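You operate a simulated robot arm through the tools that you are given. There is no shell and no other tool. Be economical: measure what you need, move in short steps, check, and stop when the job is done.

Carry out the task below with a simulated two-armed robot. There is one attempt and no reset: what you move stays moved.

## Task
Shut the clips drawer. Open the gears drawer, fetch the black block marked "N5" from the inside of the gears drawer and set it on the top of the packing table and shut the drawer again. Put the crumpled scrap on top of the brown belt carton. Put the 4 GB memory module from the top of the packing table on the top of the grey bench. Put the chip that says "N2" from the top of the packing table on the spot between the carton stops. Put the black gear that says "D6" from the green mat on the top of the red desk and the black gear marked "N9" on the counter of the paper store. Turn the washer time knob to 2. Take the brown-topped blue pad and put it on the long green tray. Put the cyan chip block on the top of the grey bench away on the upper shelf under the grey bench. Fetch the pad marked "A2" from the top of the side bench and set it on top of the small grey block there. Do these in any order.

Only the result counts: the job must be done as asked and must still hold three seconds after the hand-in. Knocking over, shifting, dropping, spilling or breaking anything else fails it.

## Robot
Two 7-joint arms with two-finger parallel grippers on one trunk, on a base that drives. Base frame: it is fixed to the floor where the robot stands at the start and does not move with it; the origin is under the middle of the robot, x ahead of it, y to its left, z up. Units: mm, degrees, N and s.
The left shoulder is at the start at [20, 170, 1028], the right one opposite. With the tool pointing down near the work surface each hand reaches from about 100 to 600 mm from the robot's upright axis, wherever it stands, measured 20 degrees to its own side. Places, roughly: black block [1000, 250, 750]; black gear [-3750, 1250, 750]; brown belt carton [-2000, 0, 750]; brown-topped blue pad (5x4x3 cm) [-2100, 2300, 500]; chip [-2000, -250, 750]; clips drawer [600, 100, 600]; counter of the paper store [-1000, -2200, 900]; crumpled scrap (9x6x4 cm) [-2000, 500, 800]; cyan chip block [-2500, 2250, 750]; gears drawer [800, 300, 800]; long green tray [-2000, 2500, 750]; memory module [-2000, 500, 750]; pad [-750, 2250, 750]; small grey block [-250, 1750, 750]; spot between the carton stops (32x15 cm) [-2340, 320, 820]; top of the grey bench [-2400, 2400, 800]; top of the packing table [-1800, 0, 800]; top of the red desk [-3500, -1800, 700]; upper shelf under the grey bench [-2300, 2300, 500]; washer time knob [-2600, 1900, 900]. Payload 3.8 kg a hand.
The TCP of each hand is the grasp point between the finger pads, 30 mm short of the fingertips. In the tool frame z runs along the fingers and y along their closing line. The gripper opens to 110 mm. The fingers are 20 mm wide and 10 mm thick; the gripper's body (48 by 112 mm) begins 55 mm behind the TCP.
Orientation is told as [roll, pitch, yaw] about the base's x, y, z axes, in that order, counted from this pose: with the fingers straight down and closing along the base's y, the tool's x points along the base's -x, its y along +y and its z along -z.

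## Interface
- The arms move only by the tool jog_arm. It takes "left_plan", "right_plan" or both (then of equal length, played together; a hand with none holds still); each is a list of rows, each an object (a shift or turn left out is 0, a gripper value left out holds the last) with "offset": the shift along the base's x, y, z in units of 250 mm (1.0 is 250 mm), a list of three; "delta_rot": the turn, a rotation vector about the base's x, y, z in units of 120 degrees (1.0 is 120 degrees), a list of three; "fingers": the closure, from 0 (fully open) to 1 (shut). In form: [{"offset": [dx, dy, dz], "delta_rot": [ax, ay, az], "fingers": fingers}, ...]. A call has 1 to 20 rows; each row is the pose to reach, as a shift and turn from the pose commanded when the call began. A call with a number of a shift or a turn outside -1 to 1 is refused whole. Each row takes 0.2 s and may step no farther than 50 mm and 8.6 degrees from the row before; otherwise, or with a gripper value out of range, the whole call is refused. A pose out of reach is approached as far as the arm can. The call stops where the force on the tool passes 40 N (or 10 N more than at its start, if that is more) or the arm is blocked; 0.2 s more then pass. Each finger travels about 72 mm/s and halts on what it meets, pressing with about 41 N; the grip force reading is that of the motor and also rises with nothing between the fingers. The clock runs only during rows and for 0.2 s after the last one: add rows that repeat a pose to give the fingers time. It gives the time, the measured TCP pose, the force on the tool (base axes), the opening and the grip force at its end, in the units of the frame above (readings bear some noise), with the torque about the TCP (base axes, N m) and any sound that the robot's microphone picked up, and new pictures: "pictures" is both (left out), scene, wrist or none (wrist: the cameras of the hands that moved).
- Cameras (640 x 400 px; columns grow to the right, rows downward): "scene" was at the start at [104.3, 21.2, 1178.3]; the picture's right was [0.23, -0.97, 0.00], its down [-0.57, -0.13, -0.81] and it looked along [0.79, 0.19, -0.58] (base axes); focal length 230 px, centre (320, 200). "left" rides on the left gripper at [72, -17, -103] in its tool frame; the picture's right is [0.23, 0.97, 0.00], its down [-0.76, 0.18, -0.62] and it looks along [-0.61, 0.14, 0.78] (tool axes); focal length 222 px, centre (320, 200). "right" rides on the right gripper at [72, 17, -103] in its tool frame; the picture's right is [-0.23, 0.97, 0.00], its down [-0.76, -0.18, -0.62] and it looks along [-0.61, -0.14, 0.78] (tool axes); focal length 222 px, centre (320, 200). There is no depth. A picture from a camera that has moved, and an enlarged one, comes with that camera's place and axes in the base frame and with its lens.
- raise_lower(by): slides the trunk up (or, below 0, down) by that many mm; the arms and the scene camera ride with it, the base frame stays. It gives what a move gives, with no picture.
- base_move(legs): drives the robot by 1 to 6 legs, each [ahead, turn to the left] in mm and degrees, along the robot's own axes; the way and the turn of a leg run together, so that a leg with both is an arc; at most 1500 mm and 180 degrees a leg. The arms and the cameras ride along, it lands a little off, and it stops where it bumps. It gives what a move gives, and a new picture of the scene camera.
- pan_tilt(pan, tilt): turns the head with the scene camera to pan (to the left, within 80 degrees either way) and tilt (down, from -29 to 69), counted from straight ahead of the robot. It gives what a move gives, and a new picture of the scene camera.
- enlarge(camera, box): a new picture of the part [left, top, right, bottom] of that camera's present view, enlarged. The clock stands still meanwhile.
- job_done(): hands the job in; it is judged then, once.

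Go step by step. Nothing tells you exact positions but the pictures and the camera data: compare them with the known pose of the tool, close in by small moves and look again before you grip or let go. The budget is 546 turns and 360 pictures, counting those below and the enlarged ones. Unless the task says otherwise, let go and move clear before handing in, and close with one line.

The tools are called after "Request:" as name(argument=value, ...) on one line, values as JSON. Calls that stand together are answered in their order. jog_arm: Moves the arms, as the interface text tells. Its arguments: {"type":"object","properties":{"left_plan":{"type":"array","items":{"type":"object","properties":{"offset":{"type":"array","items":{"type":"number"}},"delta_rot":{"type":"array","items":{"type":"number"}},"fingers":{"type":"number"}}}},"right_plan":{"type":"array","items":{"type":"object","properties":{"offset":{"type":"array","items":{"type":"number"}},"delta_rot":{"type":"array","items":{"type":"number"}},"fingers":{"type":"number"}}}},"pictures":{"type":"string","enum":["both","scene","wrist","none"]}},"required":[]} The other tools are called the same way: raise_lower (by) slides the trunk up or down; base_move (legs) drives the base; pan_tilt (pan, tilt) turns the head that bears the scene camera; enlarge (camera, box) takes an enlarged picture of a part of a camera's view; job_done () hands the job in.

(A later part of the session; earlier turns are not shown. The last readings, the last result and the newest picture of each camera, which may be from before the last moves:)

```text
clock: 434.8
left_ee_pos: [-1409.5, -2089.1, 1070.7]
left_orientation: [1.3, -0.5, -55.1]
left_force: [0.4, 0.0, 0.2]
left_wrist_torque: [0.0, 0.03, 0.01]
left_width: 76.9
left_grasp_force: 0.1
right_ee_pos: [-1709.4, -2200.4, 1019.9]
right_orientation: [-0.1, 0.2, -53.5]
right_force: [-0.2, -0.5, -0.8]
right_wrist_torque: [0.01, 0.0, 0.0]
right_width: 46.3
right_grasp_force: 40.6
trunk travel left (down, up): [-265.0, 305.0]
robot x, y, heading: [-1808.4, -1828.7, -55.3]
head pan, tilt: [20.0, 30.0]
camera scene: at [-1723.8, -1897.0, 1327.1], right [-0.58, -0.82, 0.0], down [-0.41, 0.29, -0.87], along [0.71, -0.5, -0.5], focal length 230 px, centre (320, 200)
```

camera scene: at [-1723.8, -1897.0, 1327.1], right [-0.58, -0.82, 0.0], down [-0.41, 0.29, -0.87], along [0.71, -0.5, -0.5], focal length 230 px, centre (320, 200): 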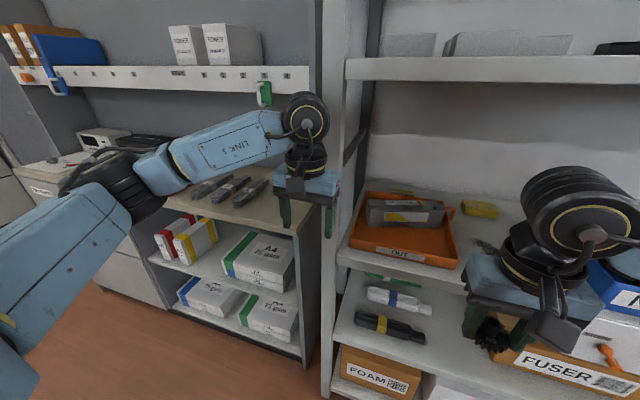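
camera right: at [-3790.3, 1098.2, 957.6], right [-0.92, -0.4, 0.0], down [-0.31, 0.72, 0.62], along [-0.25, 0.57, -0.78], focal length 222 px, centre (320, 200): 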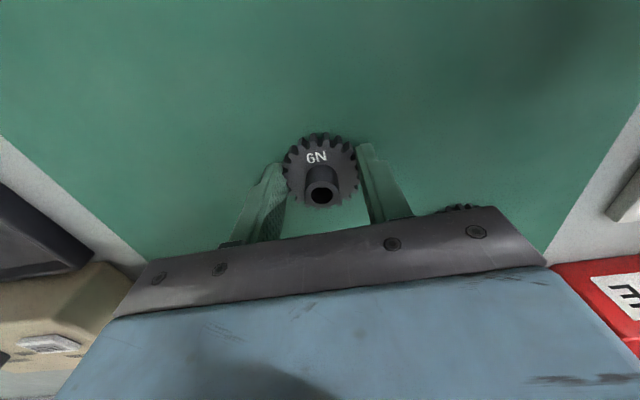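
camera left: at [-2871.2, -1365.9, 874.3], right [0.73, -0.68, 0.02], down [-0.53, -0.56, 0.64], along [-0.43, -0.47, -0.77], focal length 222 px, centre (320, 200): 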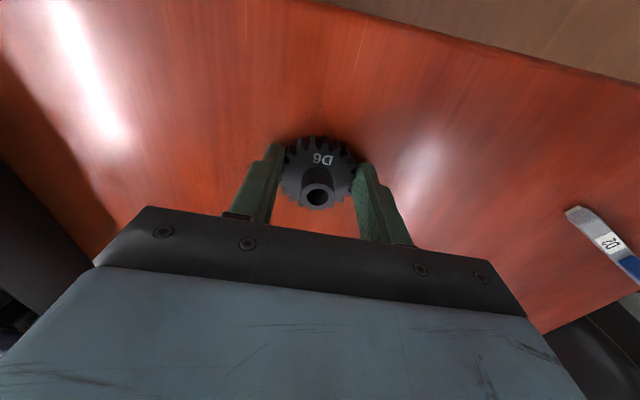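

Request:
base_move(legs=[[-130, 0], [0, 90], [560, 0], [0, -90]])

Request:
pan_tilt(pan=0, tilt=35)

```text
clock: 446.6
left_ee_pos: [-1030.4, -1657.3, 1069.6]
left_orientation: [1.2, -0.6, -55.3]
left_force: [0.9, 0.4, 0.4]
left_wrist_torque: [-0.04, 0.0, 0.02]
left_width: 77.0
left_grasp_force: 0.0
right_ee_pos: [-1330.9, -1768.8, 1019.6]
right_orientation: [-0.1, 0.0, -53.7]
right_force: [0.5, 0.1, 0.1]
right_wrist_torque: [-0.05, -0.01, 0.0]
right_width: 45.3
right_grasp_force: 41.2
trunk travel left (down, up): [-265.0, 305.0]
robot x, y, heading: [-1430.1, -1399.1, -55.2]
head pan, tilt: [20.0, 30.0]
camera scene: at [-1343.9, -1464.4, 1327.2], right [-0.58, -0.82, 0.0], down [-0.41, 0.29, -0.87], along [0.71, -0.5, -0.5], focal length 230 px, centre (320, 200)
```

scene: 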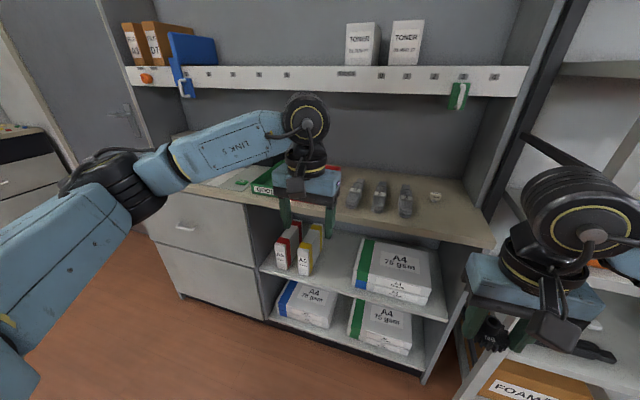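

```text
clock: 447.4
left_ee_pos: [-1028.6, -1656.8, 1069.1]
left_orientation: [1.3, -0.6, -55.3]
left_force: [0.6, 0.0, 0.1]
left_wrist_torque: [-0.01, 0.0, -0.01]
left_width: 77.0
left_grasp_force: 0.0
right_ee_pos: [-1330.4, -1768.1, 1020.3]
right_orientation: [-0.2, 0.1, -53.8]
right_force: [0.4, -0.4, 0.2]
right_wrist_torque: [0.01, -0.01, 0.0]
right_width: 44.9
right_grasp_force: 41.3
trunk travel left (down, up): [-265.0, 305.0]
robot x, y, heading: [-1427.3, -1394.5, -55.6]
head pan, tilt: [0.0, 35.0]
camera scene: at [-1367.4, -1484.4, 1319.4], right [-0.82, -0.57, 0.0], down [-0.33, 0.47, -0.82], along [0.47, -0.67, -0.57], focal length 230 px, centre (320, 200)
```

scene: 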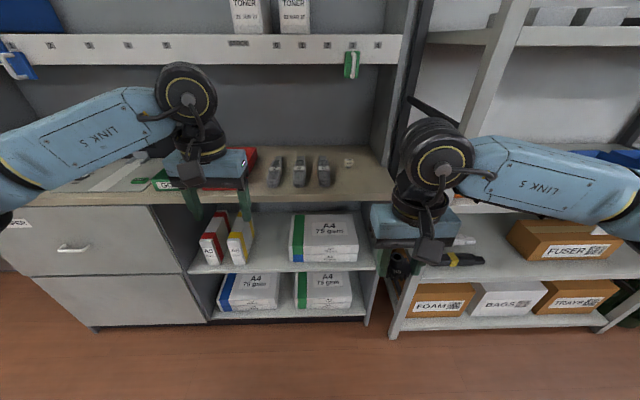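

Request:
base_move(legs=[[280, 0]])

Request:
enlarge(camera="right", box=[0, 0, 640, 400])

```text
clock: 449.4
left_ee_pos: [-870.1, -1888.9, 1070.8]
left_orientation: [1.2, -0.5, -55.3]
left_force: [0.8, 0.3, 1.1]
left_wrist_torque: [-0.01, 0.02, 0.01]
left_width: 76.9
left_grasp_force: 0.0
right_ee_pos: [-1171.2, -1998.5, 1018.3]
right_orientation: [-0.1, 0.2, -53.7]
right_force: [0.7, 0.2, 0.0]
right_wrist_torque: [-0.02, 0.01, -0.02]
right_width: 45.2
right_grasp_force: 41.3
trunk travel left (down, up): [-265.0, 305.0]
robot x, y, heading: [-1267.1, -1621.7, -55.5]
head pan, tilt: [0.0, 35.0]
camera scene: at [-1208.8, -1714.8, 1319.3], right [-0.82, -0.57, 0.0], down [-0.33, 0.47, -0.82], along [0.46, -0.67, -0.57], focal length 230 px, centre (320, 200)
```

scene: 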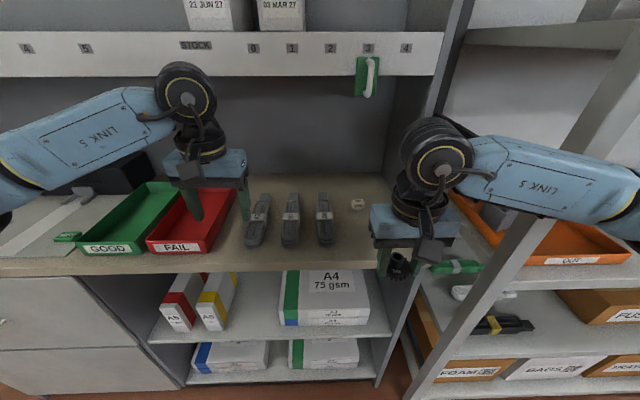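

```text
1.00 times, centred on (320, 200) of right (not enlarged: the box is as wide or as high as the picture)
camera zoom: at [-1202.0, -1930.4, 1122.6], right [0.92, 0.39, 0.0], down [0.31, -0.72, 0.62], along [0.24, -0.57, -0.78], focal length 222 px, centre (320, 200)
```

zoom: 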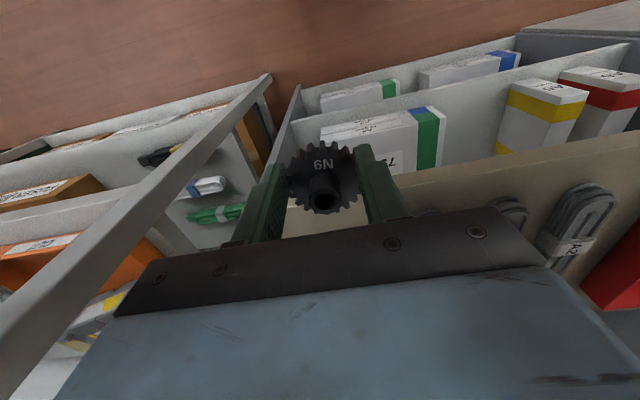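

N9 is secure. The free counter spot is the right front, about (−1075, −2082); the counter top is near 915.

Request:
jog_arm(right_plan=[{"offset": [0.12, -0.1, 0]}, {"offset": [0.25, -0.22, 0]}, {"offset": [0.384, -0.334, 0]}], pictures="both")

```text
clock: 450.2
left_ee_pos: [-869.4, -1886.8, 1070.1]
left_orientation: [1.1, -0.4, -55.5]
left_force: [-0.1, -0.5, 0.2]
left_wrist_torque: [0.01, 0.01, 0.01]
left_width: 77.1
left_grasp_force: 0.1
right_ee_pos: [-1075.5, -2080.7, 1018.1]
right_orientation: [-0.1, 0.1, -53.7]
right_force: [-0.3, -0.1, -0.1]
right_wrist_torque: [-0.01, 0.03, -0.01]
right_width: 45.1
right_grasp_force: 41.2
trunk travel left (down, up): [-265.0, 305.0]
robot x, y, heading: [-1269.7, -1622.1, -55.6]
head pan, tilt: [0.0, 35.0]
camera scene: at [-1208.3, -1714.3, 1319.3], right [-0.82, -0.57, 0.0], down [-0.33, 0.47, -0.82], along [0.46, -0.67, -0.57], focal length 230 px, centre (320, 200)
camera right: at [-1104.5, -2013.6, 1122.0], right [0.92, 0.39, 0.0], down [0.31, -0.72, 0.62], along [0.24, -0.57, -0.78], focal length 222 px, centre (320, 200)
```

scene: 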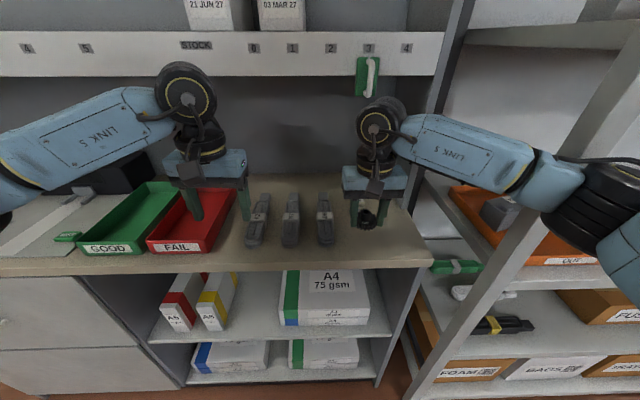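
right: 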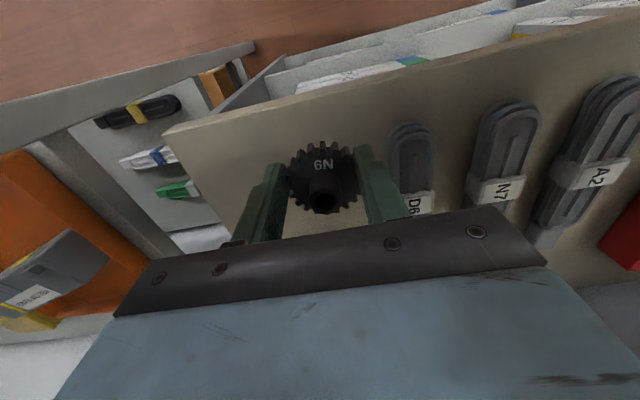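

Request:
jog_arm(right_plan=[{"offset": [-0.03, -0.022, -0.1]}, {"offset": [-0.03, -0.022, -0.2]}, {"offset": [-0.03, -0.022, -0.24]}, {"offset": [-0.03, -0.022, -0.26]}, {"offset": [-0.03, -0.022, -0.28]}, {"offset": [-0.03, -0.022, -0.3]}, {"offset": [-0.03, -0.022, -0.32]}, {"offset": [-0.03, -0.022, -0.34]}, {"offset": [-0.03, -0.022, -0.36]}, {"offset": [-0.03, -0.022, -0.38]}], pictures="both")

```text
clock: 452.5
left_ee_pos: [-871.4, -1886.8, 1070.3]
left_orientation: [1.0, -0.7, -55.4]
left_force: [0.5, 0.4, 0.4]
left_wrist_torque: [0.02, 0.0, -0.01]
left_width: 76.9
left_grasp_force: 0.1
right_ee_pos: [-1082.4, -2088.0, 929.6]
right_orientation: [0.2, -0.6, -53.7]
right_force: [-1.8, 1.8, 12.7]
right_wrist_torque: [0.0, 0.22, -0.02]
right_width: 44.7
right_grasp_force: 41.1
trunk travel left (down, up): [-265.0, 305.0]
robot x, y, heading: [-1266.7, -1622.7, -55.6]
head pan, tilt: [0.0, 35.0]
stopped in row 10 (right hand): the force on the tool passed its limit at 41 N (the readings are from after the stop); the commanded pose is now the measured one
camera scene: at [-1209.4, -1713.8, 1319.3], right [-0.82, -0.57, 0.0], down [-0.33, 0.47, -0.82], along [0.46, -0.68, -0.57], focal length 230 px, centre (320, 200)
camera right: at [-1112.9, -2019.8, 1033.7], right [0.92, 0.39, 0.01], down [0.3, -0.71, 0.63], along [0.25, -0.58, -0.78], focal length 222 px, centre (320, 200)
```

scene: 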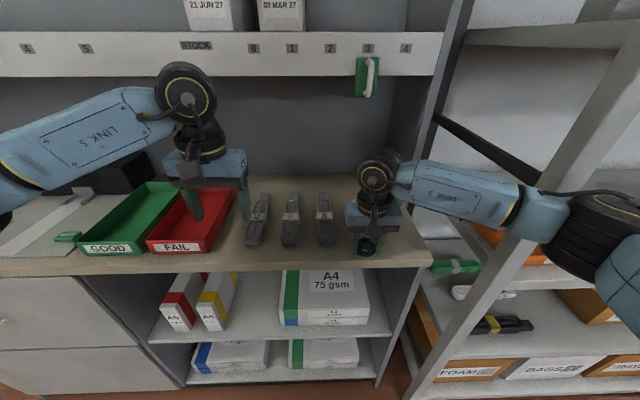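
right: 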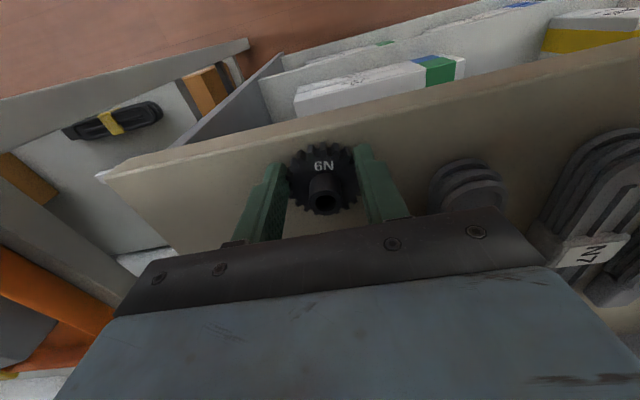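

The counter's front edge is closer than I thought; lift a little and set it 40 mm deeper.

Request:
jog_arm(right_plan=[{"offset": [0, 0, 0.04]}, {"offset": [0, 0, 0.1]}, {"offset": [0.05, -0.07, 0.1]}, {"offset": [0.095, -0.135, 0.1]}, {"offset": [0.095, -0.135, 0.04]}, {"offset": [0.095, -0.135, 0.02]}, {"offset": [0.095, -0.135, 0.01]}], pictures="both")

```text
clock: 454.1
left_ee_pos: [-870.3, -1887.1, 1070.3]
left_orientation: [1.2, -0.6, -55.4]
left_force: [-0.6, -0.2, 0.2]
left_wrist_torque: [-0.02, -0.02, -0.02]
left_width: 77.1
left_grasp_force: 0.1
right_ee_pos: [-1058.7, -2122.6, 931.1]
right_orientation: [0.1, -0.5, -53.8]
right_force: [-0.3, 0.3, -0.4]
right_wrist_torque: [-0.02, -0.04, -0.04]
right_width: 44.5
right_grasp_force: 40.6
trunk travel left (down, up): [-265.0, 305.0]
robot x, y, heading: [-1268.9, -1625.2, -55.4]
head pan, tilt: [0.0, 35.0]
camera scene: at [-1209.5, -1714.2, 1319.4], right [-0.82, -0.57, 0.0], down [-0.33, 0.47, -0.82], along [0.46, -0.67, -0.57], focal length 230 px, centre (320, 200)
camera right: at [-1089.2, -2054.1, 1033.9], right [0.92, 0.39, 0.0], down [0.3, -0.72, 0.63], along [0.25, -0.58, -0.78], focal length 222 px, centre (320, 200)
```

scene: 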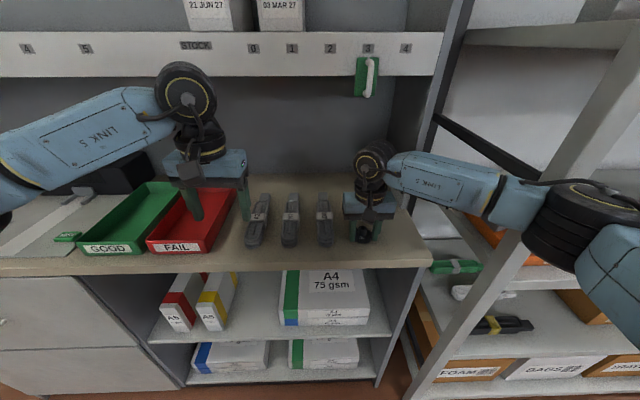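
right: 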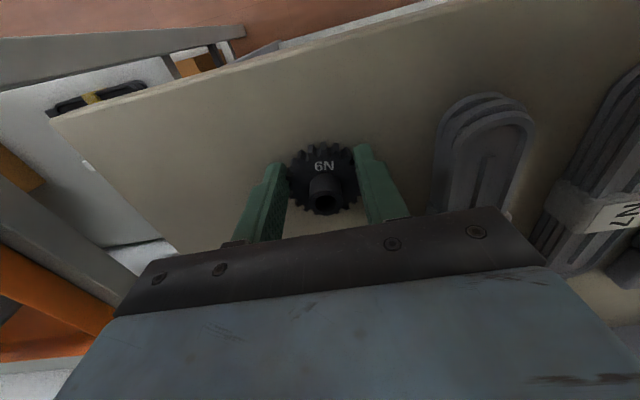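

Request:
jog_arm(right_plan=[{"offset": [0, 0, -0.008]}, {"offset": [0, 0, -0.016]}, {"offset": [0, 0, -0.016], "fingers": 0.44}, {"offset": [0, 0, -0.016], "fingers": 0.44}, {"offset": [0, 0, 0.06]}, {"offset": [0, 0, 0.22]}, {"offset": [0, 0, 0.36]}, {"offset": [-0.1, 0.1, 0.42]}, {"offset": [-0.2, 0.22, 0.42]}], pictures="both")

```text
clock: 456.1
left_ee_pos: [-870.5, -1887.5, 1070.7]
left_orientation: [1.1, -0.7, -55.5]
left_force: [0.0, -0.1, 1.3]
left_wrist_torque: [0.0, 0.01, 0.0]
left_width: 76.9
left_grasp_force: 0.1
right_ee_pos: [-1109.4, -2067.0, 1036.4]
right_orientation: [0.1, -0.6, -53.9]
right_force: [-0.7, 0.4, -0.6]
right_wrist_torque: [-0.01, 0.01, 0.01]
right_width: 61.7
right_grasp_force: 0.1
trunk travel left (down, up): [-265.0, 305.0]
robot x, y, heading: [-1270.9, -1626.7, -55.6]
head pan, tilt: [0.0, 35.0]
camera scene: at [-1209.8, -1713.9, 1319.4], right [-0.82, -0.57, 0.0], down [-0.32, 0.47, -0.82], along [0.46, -0.68, -0.57], focal length 230 px, centre (320, 200)
camera right: at [-1140.1, -1998.9, 1139.7], right [0.92, 0.39, 0.0], down [0.3, -0.72, 0.63], along [0.25, -0.58, -0.78], focal length 222 px, centre (320, 200)
```

scene: 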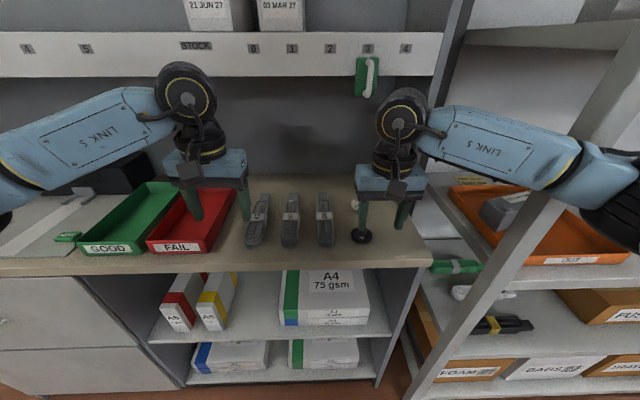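
right: 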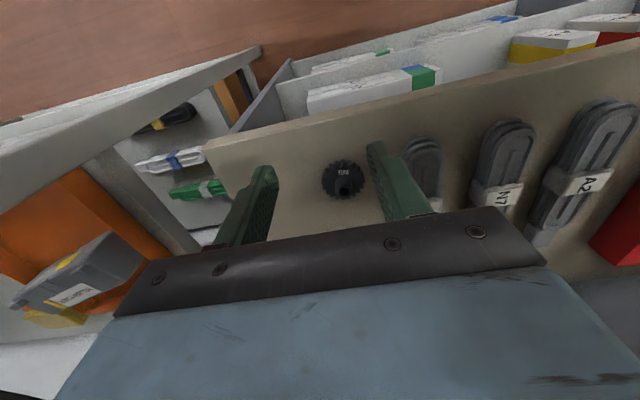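

N9 is on the counter. Last item: the crumpled scrap onto the belt carton. Drive round to the packing table front.

Request:
base_move(legs=[[-140, 0], [0, -90], [330, 0], [0, -90], [1200, 0], [1020, 0]])

```text
clock: 477.4
left_ee_pos: [-3285.9, 392.5, 1070.4]
left_orientation: [1.2, -0.6, 125.2]
left_force: [0.6, 0.4, -0.1]
left_wrist_torque: [0.01, 0.03, 0.01]
left_width: 76.9
left_grasp_force: 0.0
right_ee_pos: [-3048.9, 574.3, 1036.6]
right_orientation: [0.1, -0.5, 126.6]
right_force: [-0.1, -0.2, 0.4]
right_wrist_torque: [-0.02, 0.0, 0.01]
right_width: 61.7
right_grasp_force: 0.0
trunk travel left (down, up): [-265.0, 305.0]
robot x, y, heading: [-2883.4, 133.2, 125.1]
head pan, tilt: [0.0, 35.0]
camera scene: at [-2949.8, 223.9, 1319.4], right [0.82, 0.57, 0.0], down [0.33, -0.47, -0.82], along [-0.47, 0.67, -0.57], focal length 230 px, centre (320, 200)
```

scene: 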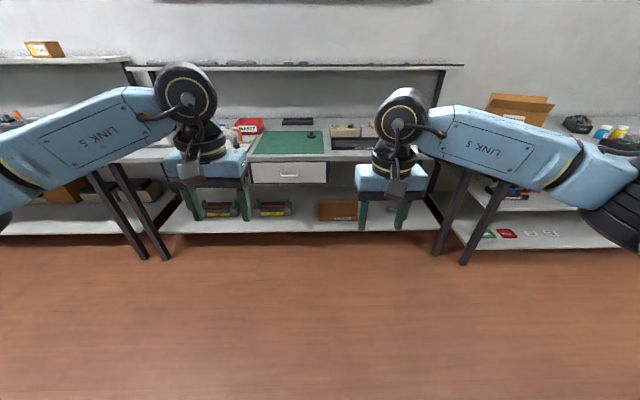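

Request:
base_move(legs=[[0, -90], [120, 0]])

Request:
pan_tilt(pan=-10, tilt=35)

```text
clock: 482.5
left_ee_pos: [-2531.9, 606.9, 1071.1]
left_orientation: [1.3, -0.4, 35.5]
left_force: [0.5, -0.5, 0.5]
left_wrist_torque: [-0.03, 0.05, -0.03]
left_width: 76.9
left_grasp_force: 0.0
right_ee_pos: [-2347.9, 371.0, 1035.6]
right_orientation: [0.1, -0.4, 37.2]
right_force: [0.5, 0.7, 0.2]
right_wrist_torque: [-0.01, 0.05, 0.0]
right_width: 61.5
right_grasp_force: 0.1
trunk travel left (down, up): [-265.0, 305.0]
robot x, y, heading: [-2784.8, 203.9, 35.7]
head pan, tilt: [0.0, 35.0]
camera scene: at [-2700.1, 268.0, 1319.2], right [0.58, -0.81, 0.0], down [-0.47, -0.33, -0.82], along [0.67, 0.48, -0.57], focal length 230 px, centre (320, 200)
```

scene: 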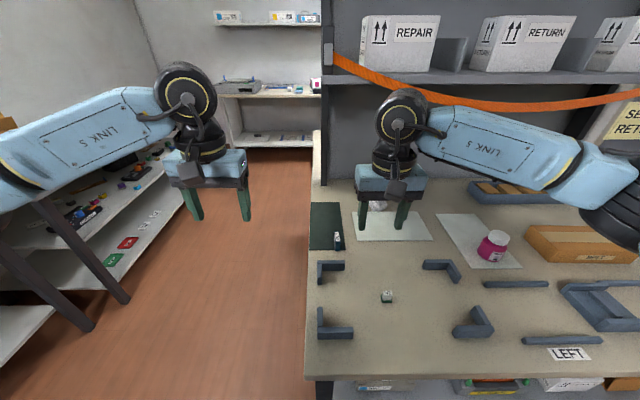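

```text
clock: 483.2
left_ee_pos: [-2533.4, 605.5, 1071.3]
left_orientation: [1.2, -0.5, 35.6]
left_force: [0.3, 0.0, 0.2]
left_wrist_torque: [0.04, 0.01, 0.03]
left_width: 76.9
left_grasp_force: 0.1
right_ee_pos: [-2347.2, 371.0, 1036.4]
right_orientation: [-0.1, -0.6, 37.2]
right_force: [-0.2, -0.2, 0.1]
right_wrist_torque: [-0.04, 0.0, 0.01]
right_width: 61.8
right_grasp_force: 0.0
trunk travel left (down, up): [-265.0, 305.0]
robot x, y, heading: [-2784.8, 205.2, 35.9]
head pan, tilt: [-10.0, 35.0]
camera scene: at [-2693.5, 254.0, 1319.4], right [0.43, -0.9, 0.0], down [-0.52, -0.25, -0.82], along [0.74, 0.35, -0.57], focal length 230 px, centre (320, 200)
```

scene: 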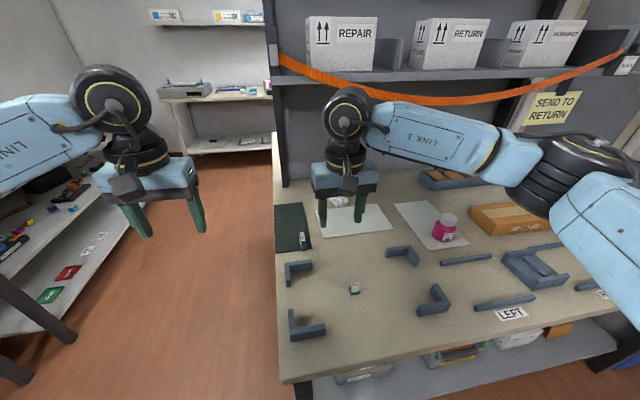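

Request:
raise_lower(by=-120)

Request:
jog_arm(right_plan=[{"offset": [0.1, 0.015, 0.02], "delta_rot": [0.038, -0.053, 0], "fingers": 0}, {"offset": [0.22, 0.03, 0.04], "delta_rot": [0.076, -0.106, 0]}, {"offset": [0.34, 0.05, 0.06], "delta_rot": [0.114, -0.159, 0]}, {"offset": [0.46, 0.07, 0.08], "delta_rot": [0.152, -0.212, 0]}, {"offset": [0.58, 0.09, 0.08], "delta_rot": [0.19, -0.265, 0]}, {"offset": [0.7, 0.11, 0.08], "delta_rot": [0.228, -0.318, 0]}], pictures="both")

```text
clock: 484.7
left_ee_pos: [-2533.1, 605.3, 950.9]
left_orientation: [1.2, -0.6, 35.5]
left_force: [0.1, 0.5, 1.1]
left_wrist_torque: [0.02, 0.03, -0.02]
left_width: 77.1
left_grasp_force: 0.1
right_ee_pos: [-2348.6, 372.2, 917.4]
right_orientation: [0.1, -0.6, 37.3]
right_force: [0.8, -0.1, -0.3]
right_wrist_torque: [-0.01, 0.0, 0.0]
right_width: 61.3
right_grasp_force: 0.0
trunk travel left (down, up): [-145.0, 425.0]
robot x, y, heading: [-2788.0, 208.5, 35.7]
head pan, tilt: [-10.0, 35.0]
```

```text
clock: 486.1
left_ee_pos: [-2531.2, 605.7, 951.3]
left_orientation: [1.1, -0.6, 35.5]
left_force: [-0.2, -0.4, 0.0]
left_wrist_torque: [-0.01, 0.0, 0.03]
left_width: 77.1
left_grasp_force: 0.1
right_ee_pos: [-2174.3, 398.3, 936.9]
right_orientation: [-1.7, -47.5, 38.0]
right_force: [-0.4, 0.1, -0.3]
right_wrist_torque: [0.0, 0.01, 0.0]
right_width: 110.0
right_grasp_force: 0.0
trunk travel left (down, up): [-145.0, 425.0]
robot x, y, heading: [-2784.3, 201.8, 35.5]
head pan, tilt: [-10.0, 35.0]
camera scene: at [-2693.2, 254.0, 1199.4], right [0.43, -0.9, 0.0], down [-0.52, -0.25, -0.82], along [0.74, 0.35, -0.57], focal length 230 px, centre (320, 200)
camera right: at [-2284.8, 336.2, 952.7], right [-0.46, 0.87, 0.15], down [0.14, -0.09, 0.99], along [0.88, 0.48, -0.08], focal length 222 px, centre (320, 200)
```

scene: 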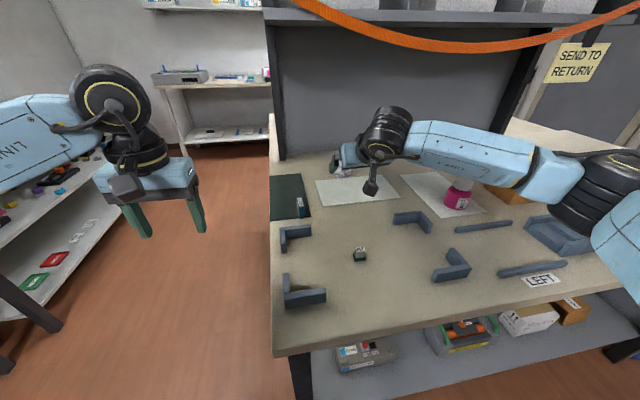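
right: 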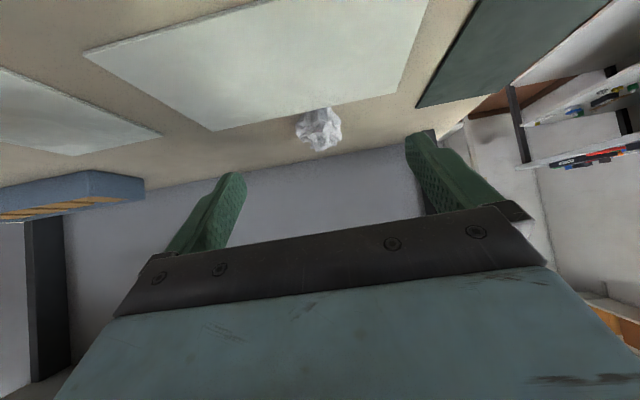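

Scrap is straight ahead between the fingers. Advance and descend.

Request:
jog_arm(right_plan=[{"offset": [0.12, 0.08, -0.08]}, {"offset": [0.24, 0.155, -0.16]}, {"offset": [0.36, 0.235, -0.24]}], pictures="wrist")

```text
clock: 486.9
left_ee_pos: [-2533.3, 606.9, 950.1]
left_orientation: [1.1, -0.6, 35.6]
left_force: [0.0, 0.3, -0.2]
left_wrist_torque: [-0.02, 0.0, 0.01]
left_width: 77.1
left_grasp_force: 0.2
right_ee_pos: [-2083.8, 458.5, 875.2]
right_orientation: [-1.8, -47.5, 38.1]
right_force: [-1.3, 0.4, 0.5]
right_wrist_torque: [-0.01, 0.0, 0.04]
right_width: 110.3
right_grasp_force: 0.1
trunk travel left (down, up): [-145.0, 425.0]
robot x, y, heading: [-2789.9, 200.9, 35.6]
head pan, tilt: [-10.0, 35.0]
camera right: at [-2194.5, 396.2, 891.7], right [-0.46, 0.87, 0.15], down [0.14, -0.09, 0.99], along [0.88, 0.48, -0.08], focal length 222 px, centre (320, 200)
```

right: 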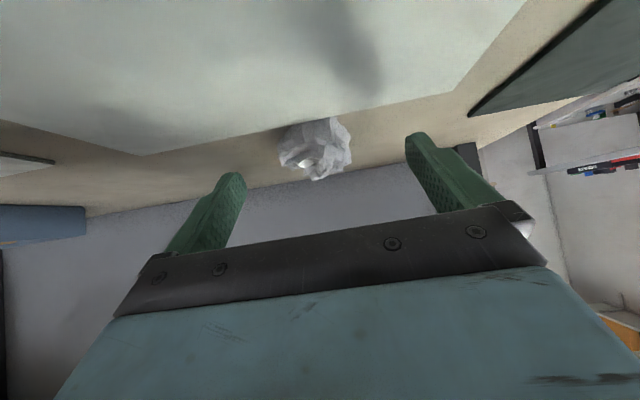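

Request:
jog_arm(right_plan=[{"offset": [0.06, 0.04, -0.06]}, {"offset": [0.13, 0.085, -0.096]}], pictures="wrist")

```text
clock: 487.5
left_ee_pos: [-2533.2, 605.9, 950.5]
left_orientation: [1.1, -0.5, 35.5]
left_force: [0.3, -0.2, 0.2]
left_wrist_torque: [-0.04, 0.02, -0.01]
left_width: 76.9
left_grasp_force: 0.0
right_ee_pos: [-2052.4, 478.4, 852.1]
right_orientation: [-1.7, -47.4, 38.2]
right_force: [0.2, -0.1, 0.6]
right_wrist_torque: [-0.01, 0.01, -0.01]
right_width: 110.2
right_grasp_force: 0.0
trunk travel left (down, up): [-145.0, 425.0]
robot x, y, heading: [-2787.6, 203.1, 35.8]
head pan, tilt: [-10.0, 35.0]
camera right: at [-2162.8, 416.7, 868.1], right [-0.46, 0.87, 0.15], down [0.14, -0.09, 0.99], along [0.88, 0.48, -0.08], focal length 222 px, centre (320, 200)
```

right: 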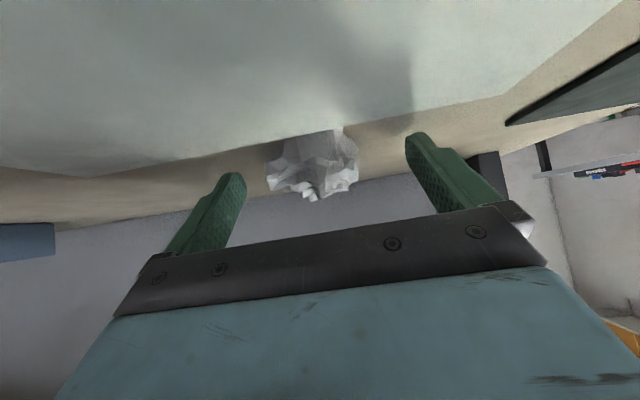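

Request:
jog_arm(right_plan=[{"offset": [0.05, 0.037, 0]}, {"offset": [0.09, 0.067, 0]}, {"offset": [0.09, 0.067, 0], "fingers": 1}, {"offset": [0.09, 0.067, 0], "fingers": 1}, {"offset": [0.09, 0.067, 0], "fingers": 1}, {"offset": [0.09, 0.067, 0], "fingers": 1}], pictures="wrist")

```text
clock: 488.9
left_ee_pos: [-2532.1, 605.5, 949.6]
left_orientation: [1.2, -0.6, 35.5]
left_force: [0.6, 0.6, -0.4]
left_wrist_torque: [0.0, -0.02, 0.03]
left_width: 77.0
left_grasp_force: 0.0
right_ee_pos: [-2038.1, 491.7, 854.3]
right_orientation: [-1.6, -47.4, 38.1]
right_force: [0.6, -0.8, 0.7]
right_wrist_torque: [0.01, 0.01, -0.01]
right_width: 51.8
right_grasp_force: 41.1
right hand out of reach, approached as far as the arm can: row 2, 3, 4, 5, 6
trunk travel left (down, up): [-145.0, 425.0]
robot x, y, heading: [-2787.6, 203.0, 35.5]
head pan, tilt: [-10.0, 35.0]
camera right: at [-2148.8, 429.7, 870.6], right [-0.46, 0.87, 0.15], down [0.14, -0.09, 0.99], along [0.88, 0.48, -0.08], focal length 222 px, centre (320, 200)
```

right: 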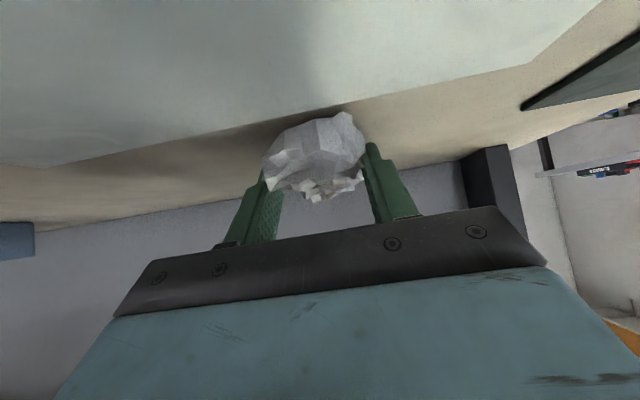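

Scrap gripped (51.8 mm). Lift and draw back.

Request:
jog_arm(right_plan=[{"offset": [-0.02, -0.015, 0.08]}, {"offset": [-0.06, -0.045, 0.2]}, {"offset": [-0.18, -0.13, 0.28]}, {"offset": [-0.32, -0.23, 0.34]}, {"offset": [-0.46, -0.33, 0.4]}, {"offset": [-0.58, -0.42, 0.46]}], pictures="both")

```text
clock: 490.3
left_ee_pos: [-2534.6, 605.8, 950.2]
left_orientation: [1.2, -0.6, 35.6]
left_force: [0.2, 0.2, -0.3]
left_wrist_torque: [0.03, -0.01, 0.05]
left_width: 77.0
left_grasp_force: 0.0
right_ee_pos: [-2182.9, 386.2, 968.8]
right_orientation: [-1.6, -47.5, 37.8]
right_force: [0.6, 0.1, -0.4]
right_wrist_torque: [0.0, 0.01, 0.0]
right_width: 51.1
right_grasp_force: 40.9
trunk travel left (down, up): [-145.0, 425.0]
robot x, y, heading: [-2785.0, 206.7, 35.6]
head pan, tilt: [-10.0, 35.0]
camera scene: at [-2693.6, 253.7, 1199.4], right [0.43, -0.9, 0.0], down [-0.52, -0.25, -0.82], along [0.74, 0.35, -0.57], focal length 230 px, centre (320, 200)
camera right: at [-2294.2, 323.9, 985.6], right [-0.46, 0.87, 0.15], down [0.14, -0.09, 0.99], along [0.88, 0.47, -0.08], focal length 222 px, centre (320, 200)
```

scene: 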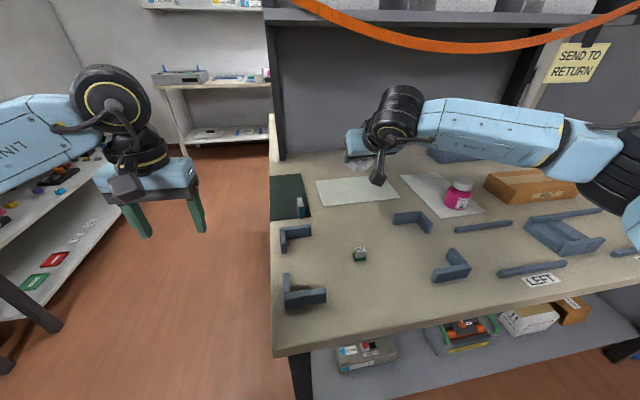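
right: 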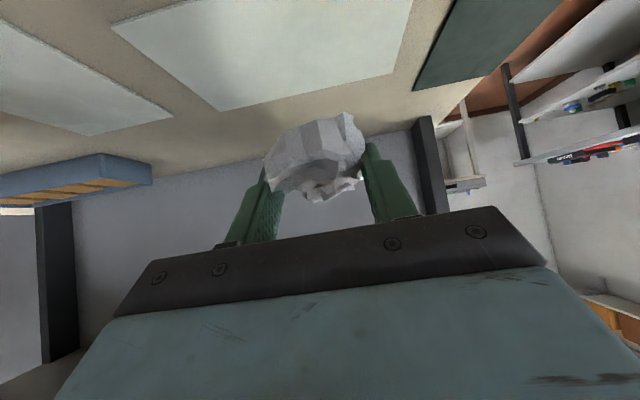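

Request:
raise_lower(by=120)

Request:
base_move(legs=[[0, -90], [575, 0], [0, 90]])

Request:
pan_tilt(pan=-10, tilt=45)

```text
clock: 491.8
left_ee_pos: [-2532.5, 606.7, 1071.9]
left_orientation: [1.3, -0.6, 35.6]
left_force: [-0.1, 0.5, -0.7]
left_wrist_torque: [0.0, 0.0, 0.01]
left_width: 77.0
left_grasp_force: 0.0
right_ee_pos: [-2184.0, 386.1, 1089.4]
right_orientation: [-1.6, -47.4, 37.9]
right_force: [-0.3, 0.1, 0.0]
right_wrist_torque: [0.0, 0.01, 0.0]
right_width: 50.9
right_grasp_force: 40.3
trunk travel left (down, up): [-265.0, 305.0]
robot x, y, heading: [-2787.3, 206.3, 35.4]
head pan, tilt: [-10.0, 35.0]
```

```text
clock: 494.4
left_ee_pos: [-2322.7, 270.2, 1070.4]
left_orientation: [1.1, -0.6, -14.5]
left_force: [-0.1, 0.8, 0.1]
left_wrist_torque: [0.0, -0.02, 0.01]
left_width: 77.1
left_grasp_force: 0.1
right_ee_pos: [-2264.2, -138.1, 1090.2]
right_orientation: [-1.6, -47.6, -12.2]
right_force: [-0.4, 0.5, -0.1]
right_wrist_torque: [-0.03, -0.02, -0.01]
right_width: 50.6
right_grasp_force: 41.2
trunk travel left (down, up): [-265.0, 305.0]
robot x, y, heading: [-2792.4, 210.2, -14.5]
head pan, tilt: [-10.0, 35.0]
stopped in leg 1: the robot was blocked; the commanded pose is now the measured one
camera scene: at [-2695.3, 168.3, 1319.6], right [-0.41, -0.91, 0.0], down [-0.52, 0.24, -0.82], along [0.75, -0.34, -0.57], focal length 230 px, centre (320, 200)
```

scene: 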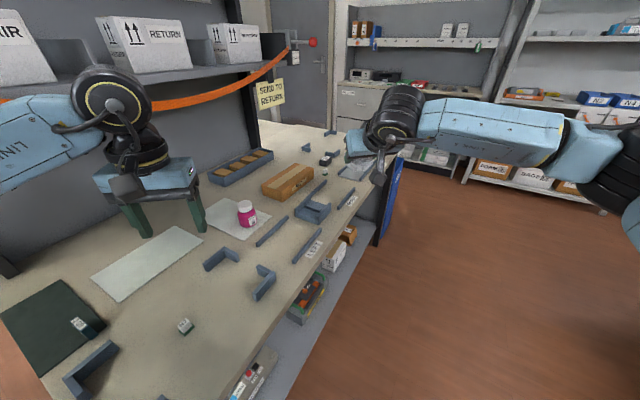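

```text
clock: 495.2
left_ee_pos: [-2320.0, 269.9, 1070.1]
left_orientation: [1.2, -0.6, -14.5]
left_force: [-0.6, -0.8, 0.5]
left_wrist_torque: [-0.03, -0.02, 0.01]
left_width: 76.9
left_grasp_force: 0.0
right_ee_pos: [-2263.1, -140.8, 1088.7]
right_orientation: [-1.6, -47.4, -12.2]
right_force: [-0.7, -0.2, 0.4]
right_wrist_torque: [-0.04, -0.01, 0.0]
right_width: 51.7
right_grasp_force: 41.0
trunk travel left (down, up): [-265.0, 305.0]
robot x, y, heading: [-2793.4, 208.5, -14.5]
head pan, tilt: [-10.0, 45.0]
camera scene: at [-2700.2, 170.0, 1304.6], right [-0.41, -0.91, 0.0], down [-0.64, 0.29, -0.71], along [0.64, -0.29, -0.71], focal length 230 px, centre (320, 200)
```

scene: 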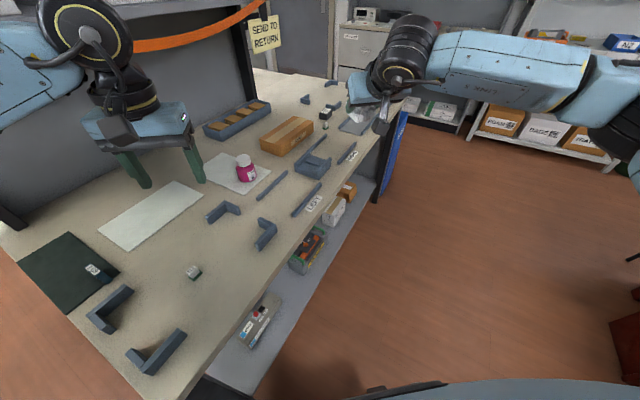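

The base corner met the table edge while turning; the items look undisturbed. I'll reverse first, then turn.

Request:
base_move(legs=[[-200, 0], [0, -40]])

```text
clock: 498.6
left_ee_pos: [-2582.5, 3.4, 1069.9]
left_orientation: [1.3, -0.5, -54.3]
left_force: [-1.0, 1.0, 0.1]
left_wrist_torque: [-0.01, -0.02, -0.01]
left_width: 76.7
left_grasp_force: 0.0
right_ee_pos: [-2800.7, -347.6, 1088.6]
right_orientation: [-1.6, -47.4, -52.1]
right_force: [0.1, 0.4, -0.7]
right_wrist_torque: [0.01, -0.01, 0.0]
right_width: 50.9
right_grasp_force: 40.7
trunk travel left (down, up): [-265.0, 305.0]
robot x, y, heading: [-2983.2, 255.6, -54.2]
head pan, tilt: [-10.0, 45.0]
camera scene: at [-2939.3, 167.9, 1304.6], right [-0.9, -0.43, 0.0], down [-0.31, 0.64, -0.71], along [0.31, -0.64, -0.71], focal length 230 px, centre (320, 200)
```

scene: 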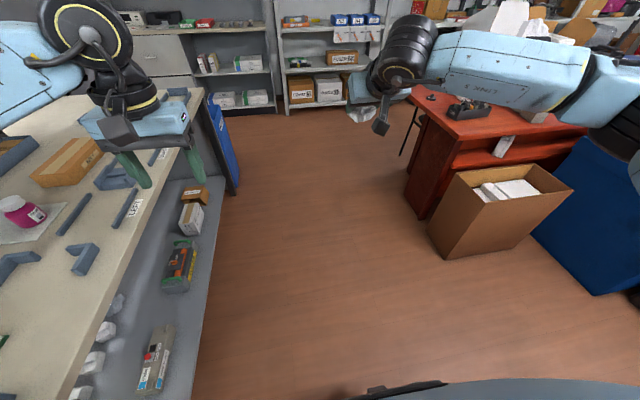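

Request:
base_move(legs=[[730, 0], [0, 90]])

Request:
pan_tilt(pan=0, tilt=45)

```text
clock: 506.4
left_ee_pos: [-2295.3, 61.9, 1071.5]
left_orientation: [1.1, -0.5, 35.1]
left_force: [-0.3, -0.3, 1.1]
left_wrist_torque: [-0.03, 0.0, 0.0]
left_width: 76.9
left_grasp_force: 0.1
right_ee_pos: [-1946.0, -160.3, 1088.4]
right_orientation: [-1.6, -47.4, 37.3]
right_force: [0.9, -0.6, -0.4]
right_wrist_torque: [0.01, 0.02, 0.0]
right_width: 51.0
right_grasp_force: 41.3
trunk travel left (down, up): [-265.0, 305.0]
robot x, y, heading: [-2555.6, -338.1, 35.2]
head pan, tilt: [-10.0, 45.0]
camera scene: at [-2465.7, -290.0, 1304.6], right [0.42, -0.91, 0.0], down [-0.64, -0.3, -0.71], along [0.64, 0.3, -0.71], focal length 230 px, centre (320, 200)
```

scene: 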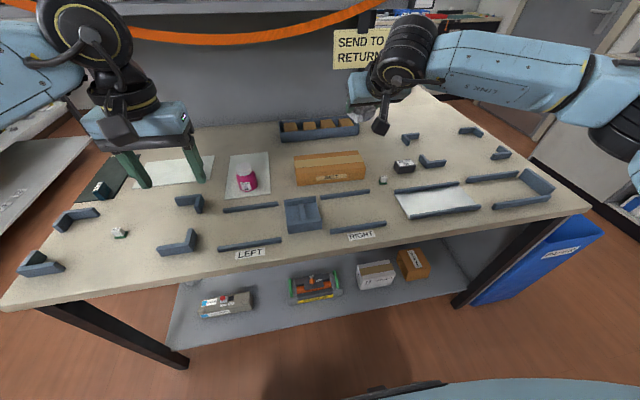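

```text
clock: 507.1
left_ee_pos: [-2295.7, 62.7, 1070.2]
left_orientation: [1.1, -0.5, 35.1]
left_force: [-0.2, -0.8, 0.1]
left_wrist_torque: [-0.03, -0.01, 0.0]
left_width: 77.0
left_grasp_force: 0.1
right_ee_pos: [-1947.2, -160.3, 1088.8]
right_orientation: [-1.7, -47.4, 37.5]
right_force: [-0.1, -0.7, 0.1]
right_wrist_torque: [-0.01, 0.0, 0.01]
right_width: 50.3
right_grasp_force: 41.1
trunk travel left (down, up): [-265.0, 305.0]
robot x, y, heading: [-2553.4, -337.8, 35.0]
head pan, tilt: [0.0, 45.0]
camera scene: at [-2472.7, -278.0, 1304.6], right [0.57, -0.82, 0.0], down [-0.58, -0.41, -0.71], along [0.58, 0.41, -0.71], focal length 230 px, centre (320, 200)
```

scene: 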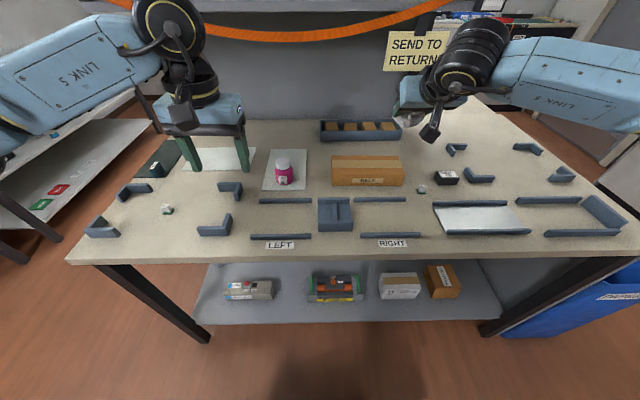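

Carton top centre is about (−1905, −57, 872). Move up 110 mm and bring the scrap over it.

Request:
base_move(legs=[[105, 0]])

Request:
jog_arm(right_plan=[{"offset": [-0.08, 0.045, -0.1]}, {"offset": [-0.16, 0.09, -0.2]}, {"offset": [-0.22, 0.13, -0.34]}, {"offset": [-0.22, 0.13, -0.46]}], pictures="both")

```text
clock: 508.3
left_ee_pos: [-2209.5, 122.6, 1070.1]
left_orientation: [1.2, -0.4, 35.2]
left_force: [0.1, 0.2, 0.8]
left_wrist_torque: [-0.04, -0.02, 0.01]
left_width: 76.9
left_grasp_force: 0.1
right_ee_pos: [-1861.9, -100.0, 1088.3]
right_orientation: [-1.5, -47.3, 37.4]
right_force: [0.9, -0.2, -0.1]
right_wrist_torque: [0.0, 0.0, 0.01]
right_width: 50.2
right_grasp_force: 40.6
trunk travel left (down, up): [-265.0, 305.0]
robot x, y, heading: [-2474.1, -277.4, 35.0]
head pan, tilt: [0.0, 45.0]
camera scene: at [-2387.1, -217.7, 1304.4], right [0.57, -0.82, 0.0], down [-0.58, -0.41, -0.71], along [0.58, 0.41, -0.71], focal length 230 px, centre (320, 200)
```

scene: 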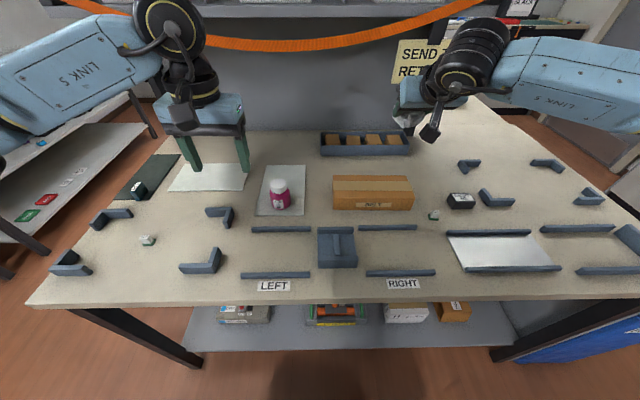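

```text
clock: 509.3
left_ee_pos: [-2211.0, 120.6, 1070.7]
left_orientation: [1.2, -0.5, 35.1]
left_force: [0.2, -0.1, 0.6]
left_wrist_torque: [0.01, 0.03, 0.05]
left_width: 77.0
left_grasp_force: 0.0
right_ee_pos: [-1916.9, -68.6, 974.5]
right_orientation: [-1.6, -47.5, 37.5]
right_force: [-0.1, -1.0, -0.3]
right_wrist_torque: [0.02, 0.01, 0.0]
right_width: 50.3
right_grasp_force: 40.8
trunk travel left (down, up): [-265.0, 305.0]
robot x, y, heading: [-2469.9, -278.3, 35.2]
head pan, tilt: [0.0, 45.0]
camera scene: at [-2387.9, -218.6, 1304.6], right [0.57, -0.82, 0.0], down [-0.58, -0.41, -0.71], along [0.58, 0.41, -0.71], focal length 230 px, centre (320, 200)
camera right: at [-2028.8, -128.8, 990.5], right [-0.45, 0.88, 0.15], down [0.14, -0.1, 0.99], along [0.88, 0.47, -0.08], focal length 222 px, centre (320, 200)
```

scene: 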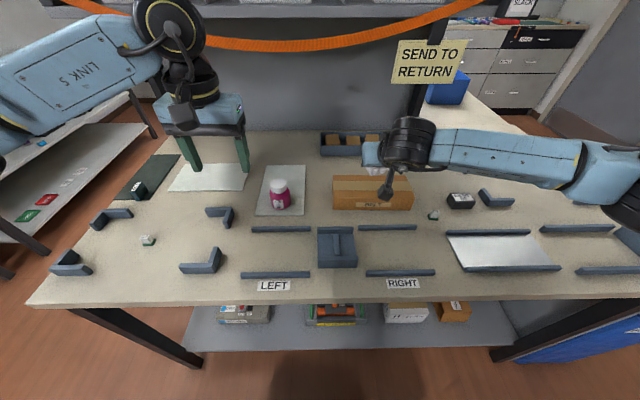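
right: 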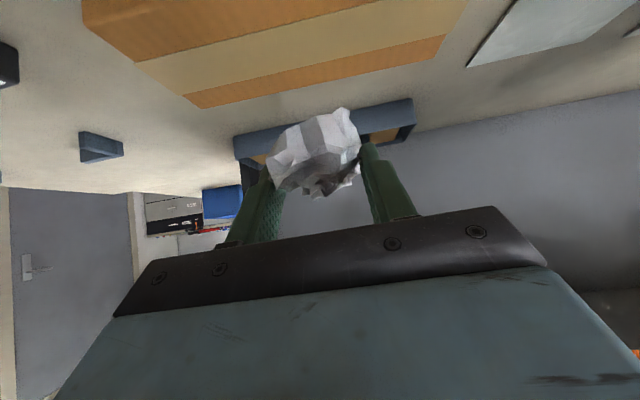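

Aligned with the carton's centre. Lower until contact.

Request:
jog_arm(right_plan=[{"offset": [0, 0, -0.1]}, {"offset": [0, 0, -0.18]}, {"offset": [0, 0, -0.22]}, {"offset": [0, 0, -0.235]}, {"offset": [0, 0, -0.25]}, {"offset": [0, 0, -0.265]}, {"offset": [0, 0, -0.28]}], pictures="both")

```text
clock: 510.9
left_ee_pos: [-2211.7, 122.1, 1072.1]
left_orientation: [1.1, -0.6, 35.1]
left_force: [0.6, 0.8, -0.8]
left_wrist_torque: [-0.03, 0.0, 0.02]
left_width: 77.0
left_grasp_force: 0.1
right_ee_pos: [-1917.0, -67.9, 905.6]
right_orientation: [-1.6, -47.6, 37.5]
right_force: [-0.5, -1.5, 5.1]
right_wrist_torque: [0.17, -0.06, 0.01]
right_width: 51.1
right_grasp_force: 41.0
trunk travel left (down, up): [-265.0, 305.0]
robot x, y, heading: [-2472.4, -277.3, 35.1]
head pan, tilt: [0.0, 45.0]
camera scene: at [-2388.6, -218.7, 1304.7], right [0.57, -0.82, 0.0], down [-0.58, -0.41, -0.71], along [0.58, 0.41, -0.71], focal length 230 px, centre (320, 200)
camera right: at [-2029.0, -128.1, 921.3], right [-0.45, 0.88, 0.15], down [0.14, -0.1, 0.99], along [0.88, 0.47, -0.08], focal length 222 px, centre (320, 200)
```

scene: 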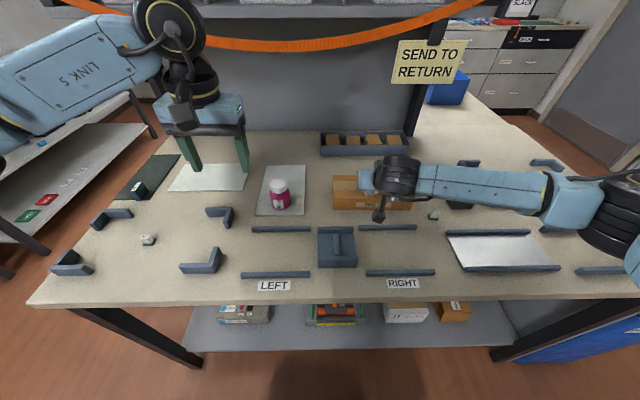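
right: 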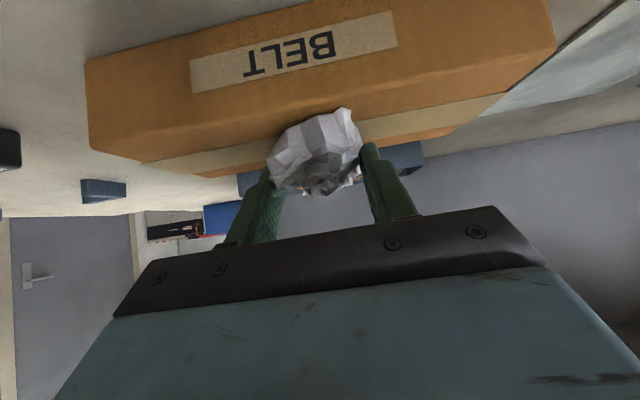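

Request:
jog_arm(right_plan=[{"offset": [0, 0, -0.006]}, {"offset": [0, 0, -0.006], "fingers": 0.35}, {"offset": [0, 0, -0.006], "fingers": 0.25}, {"offset": [0, 0, -0.006], "fingers": 0.25}, {"offset": [-0.05, -0.036, 0.06]}, {"offset": [-0.12, -0.086, 0.16]}, {"offset": [-0.2, -0.144, 0.3]}, {"offset": [-0.28, -0.2, 0.44]}], pictures="both")

```text
clock: 512.7
left_ee_pos: [-2210.5, 121.3, 1069.9]
left_orientation: [1.2, -0.6, 35.1]
left_force: [0.9, -0.2, 0.1]
left_wrist_torque: [-0.01, 0.03, 0.01]
left_width: 77.1
left_grasp_force: 0.0
right_ee_pos: [-1986.9, -118.3, 1013.7]
right_orientation: [-1.6, -47.5, 37.4]
right_force: [0.4, 0.9, 0.7]
right_wrist_torque: [-0.02, 0.02, -0.04]
right_width: 82.6
right_grasp_force: 0.1
trunk travel left (down, up): [-265.0, 305.0]
robot x, y, heading: [-2470.2, -275.0, 34.9]
head pan, tilt: [0.0, 45.0]
camera scene: at [-2388.5, -218.6, 1304.6], right [0.58, -0.82, 0.0], down [-0.58, -0.41, -0.71], along [0.58, 0.41, -0.71], focal length 230 px, centre (320, 200)
camera right: at [-2099.4, -178.7, 1030.6], right [-0.45, 0.88, 0.15], down [0.14, -0.09, 0.99], along [0.88, 0.47, -0.08], focal length 222 px, centre (320, 200)
```

scene: 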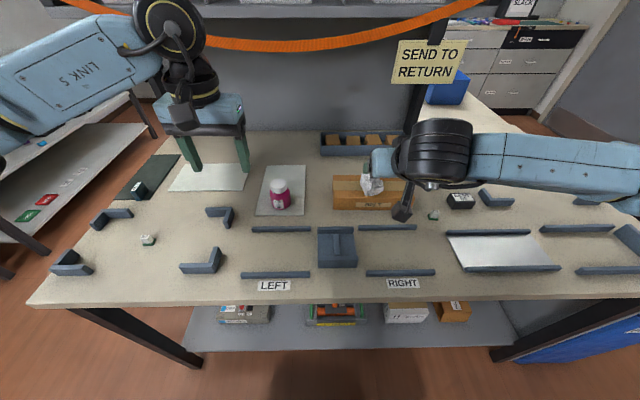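
right: 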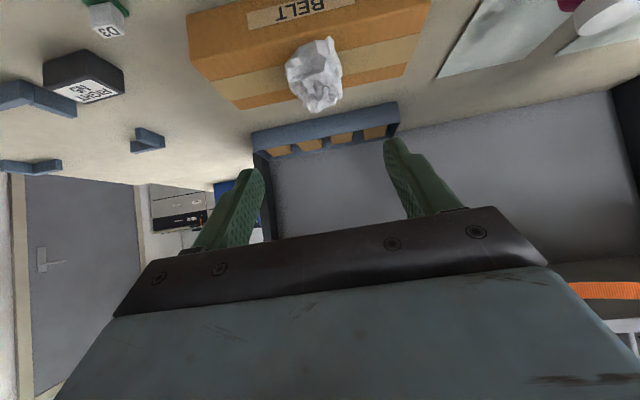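

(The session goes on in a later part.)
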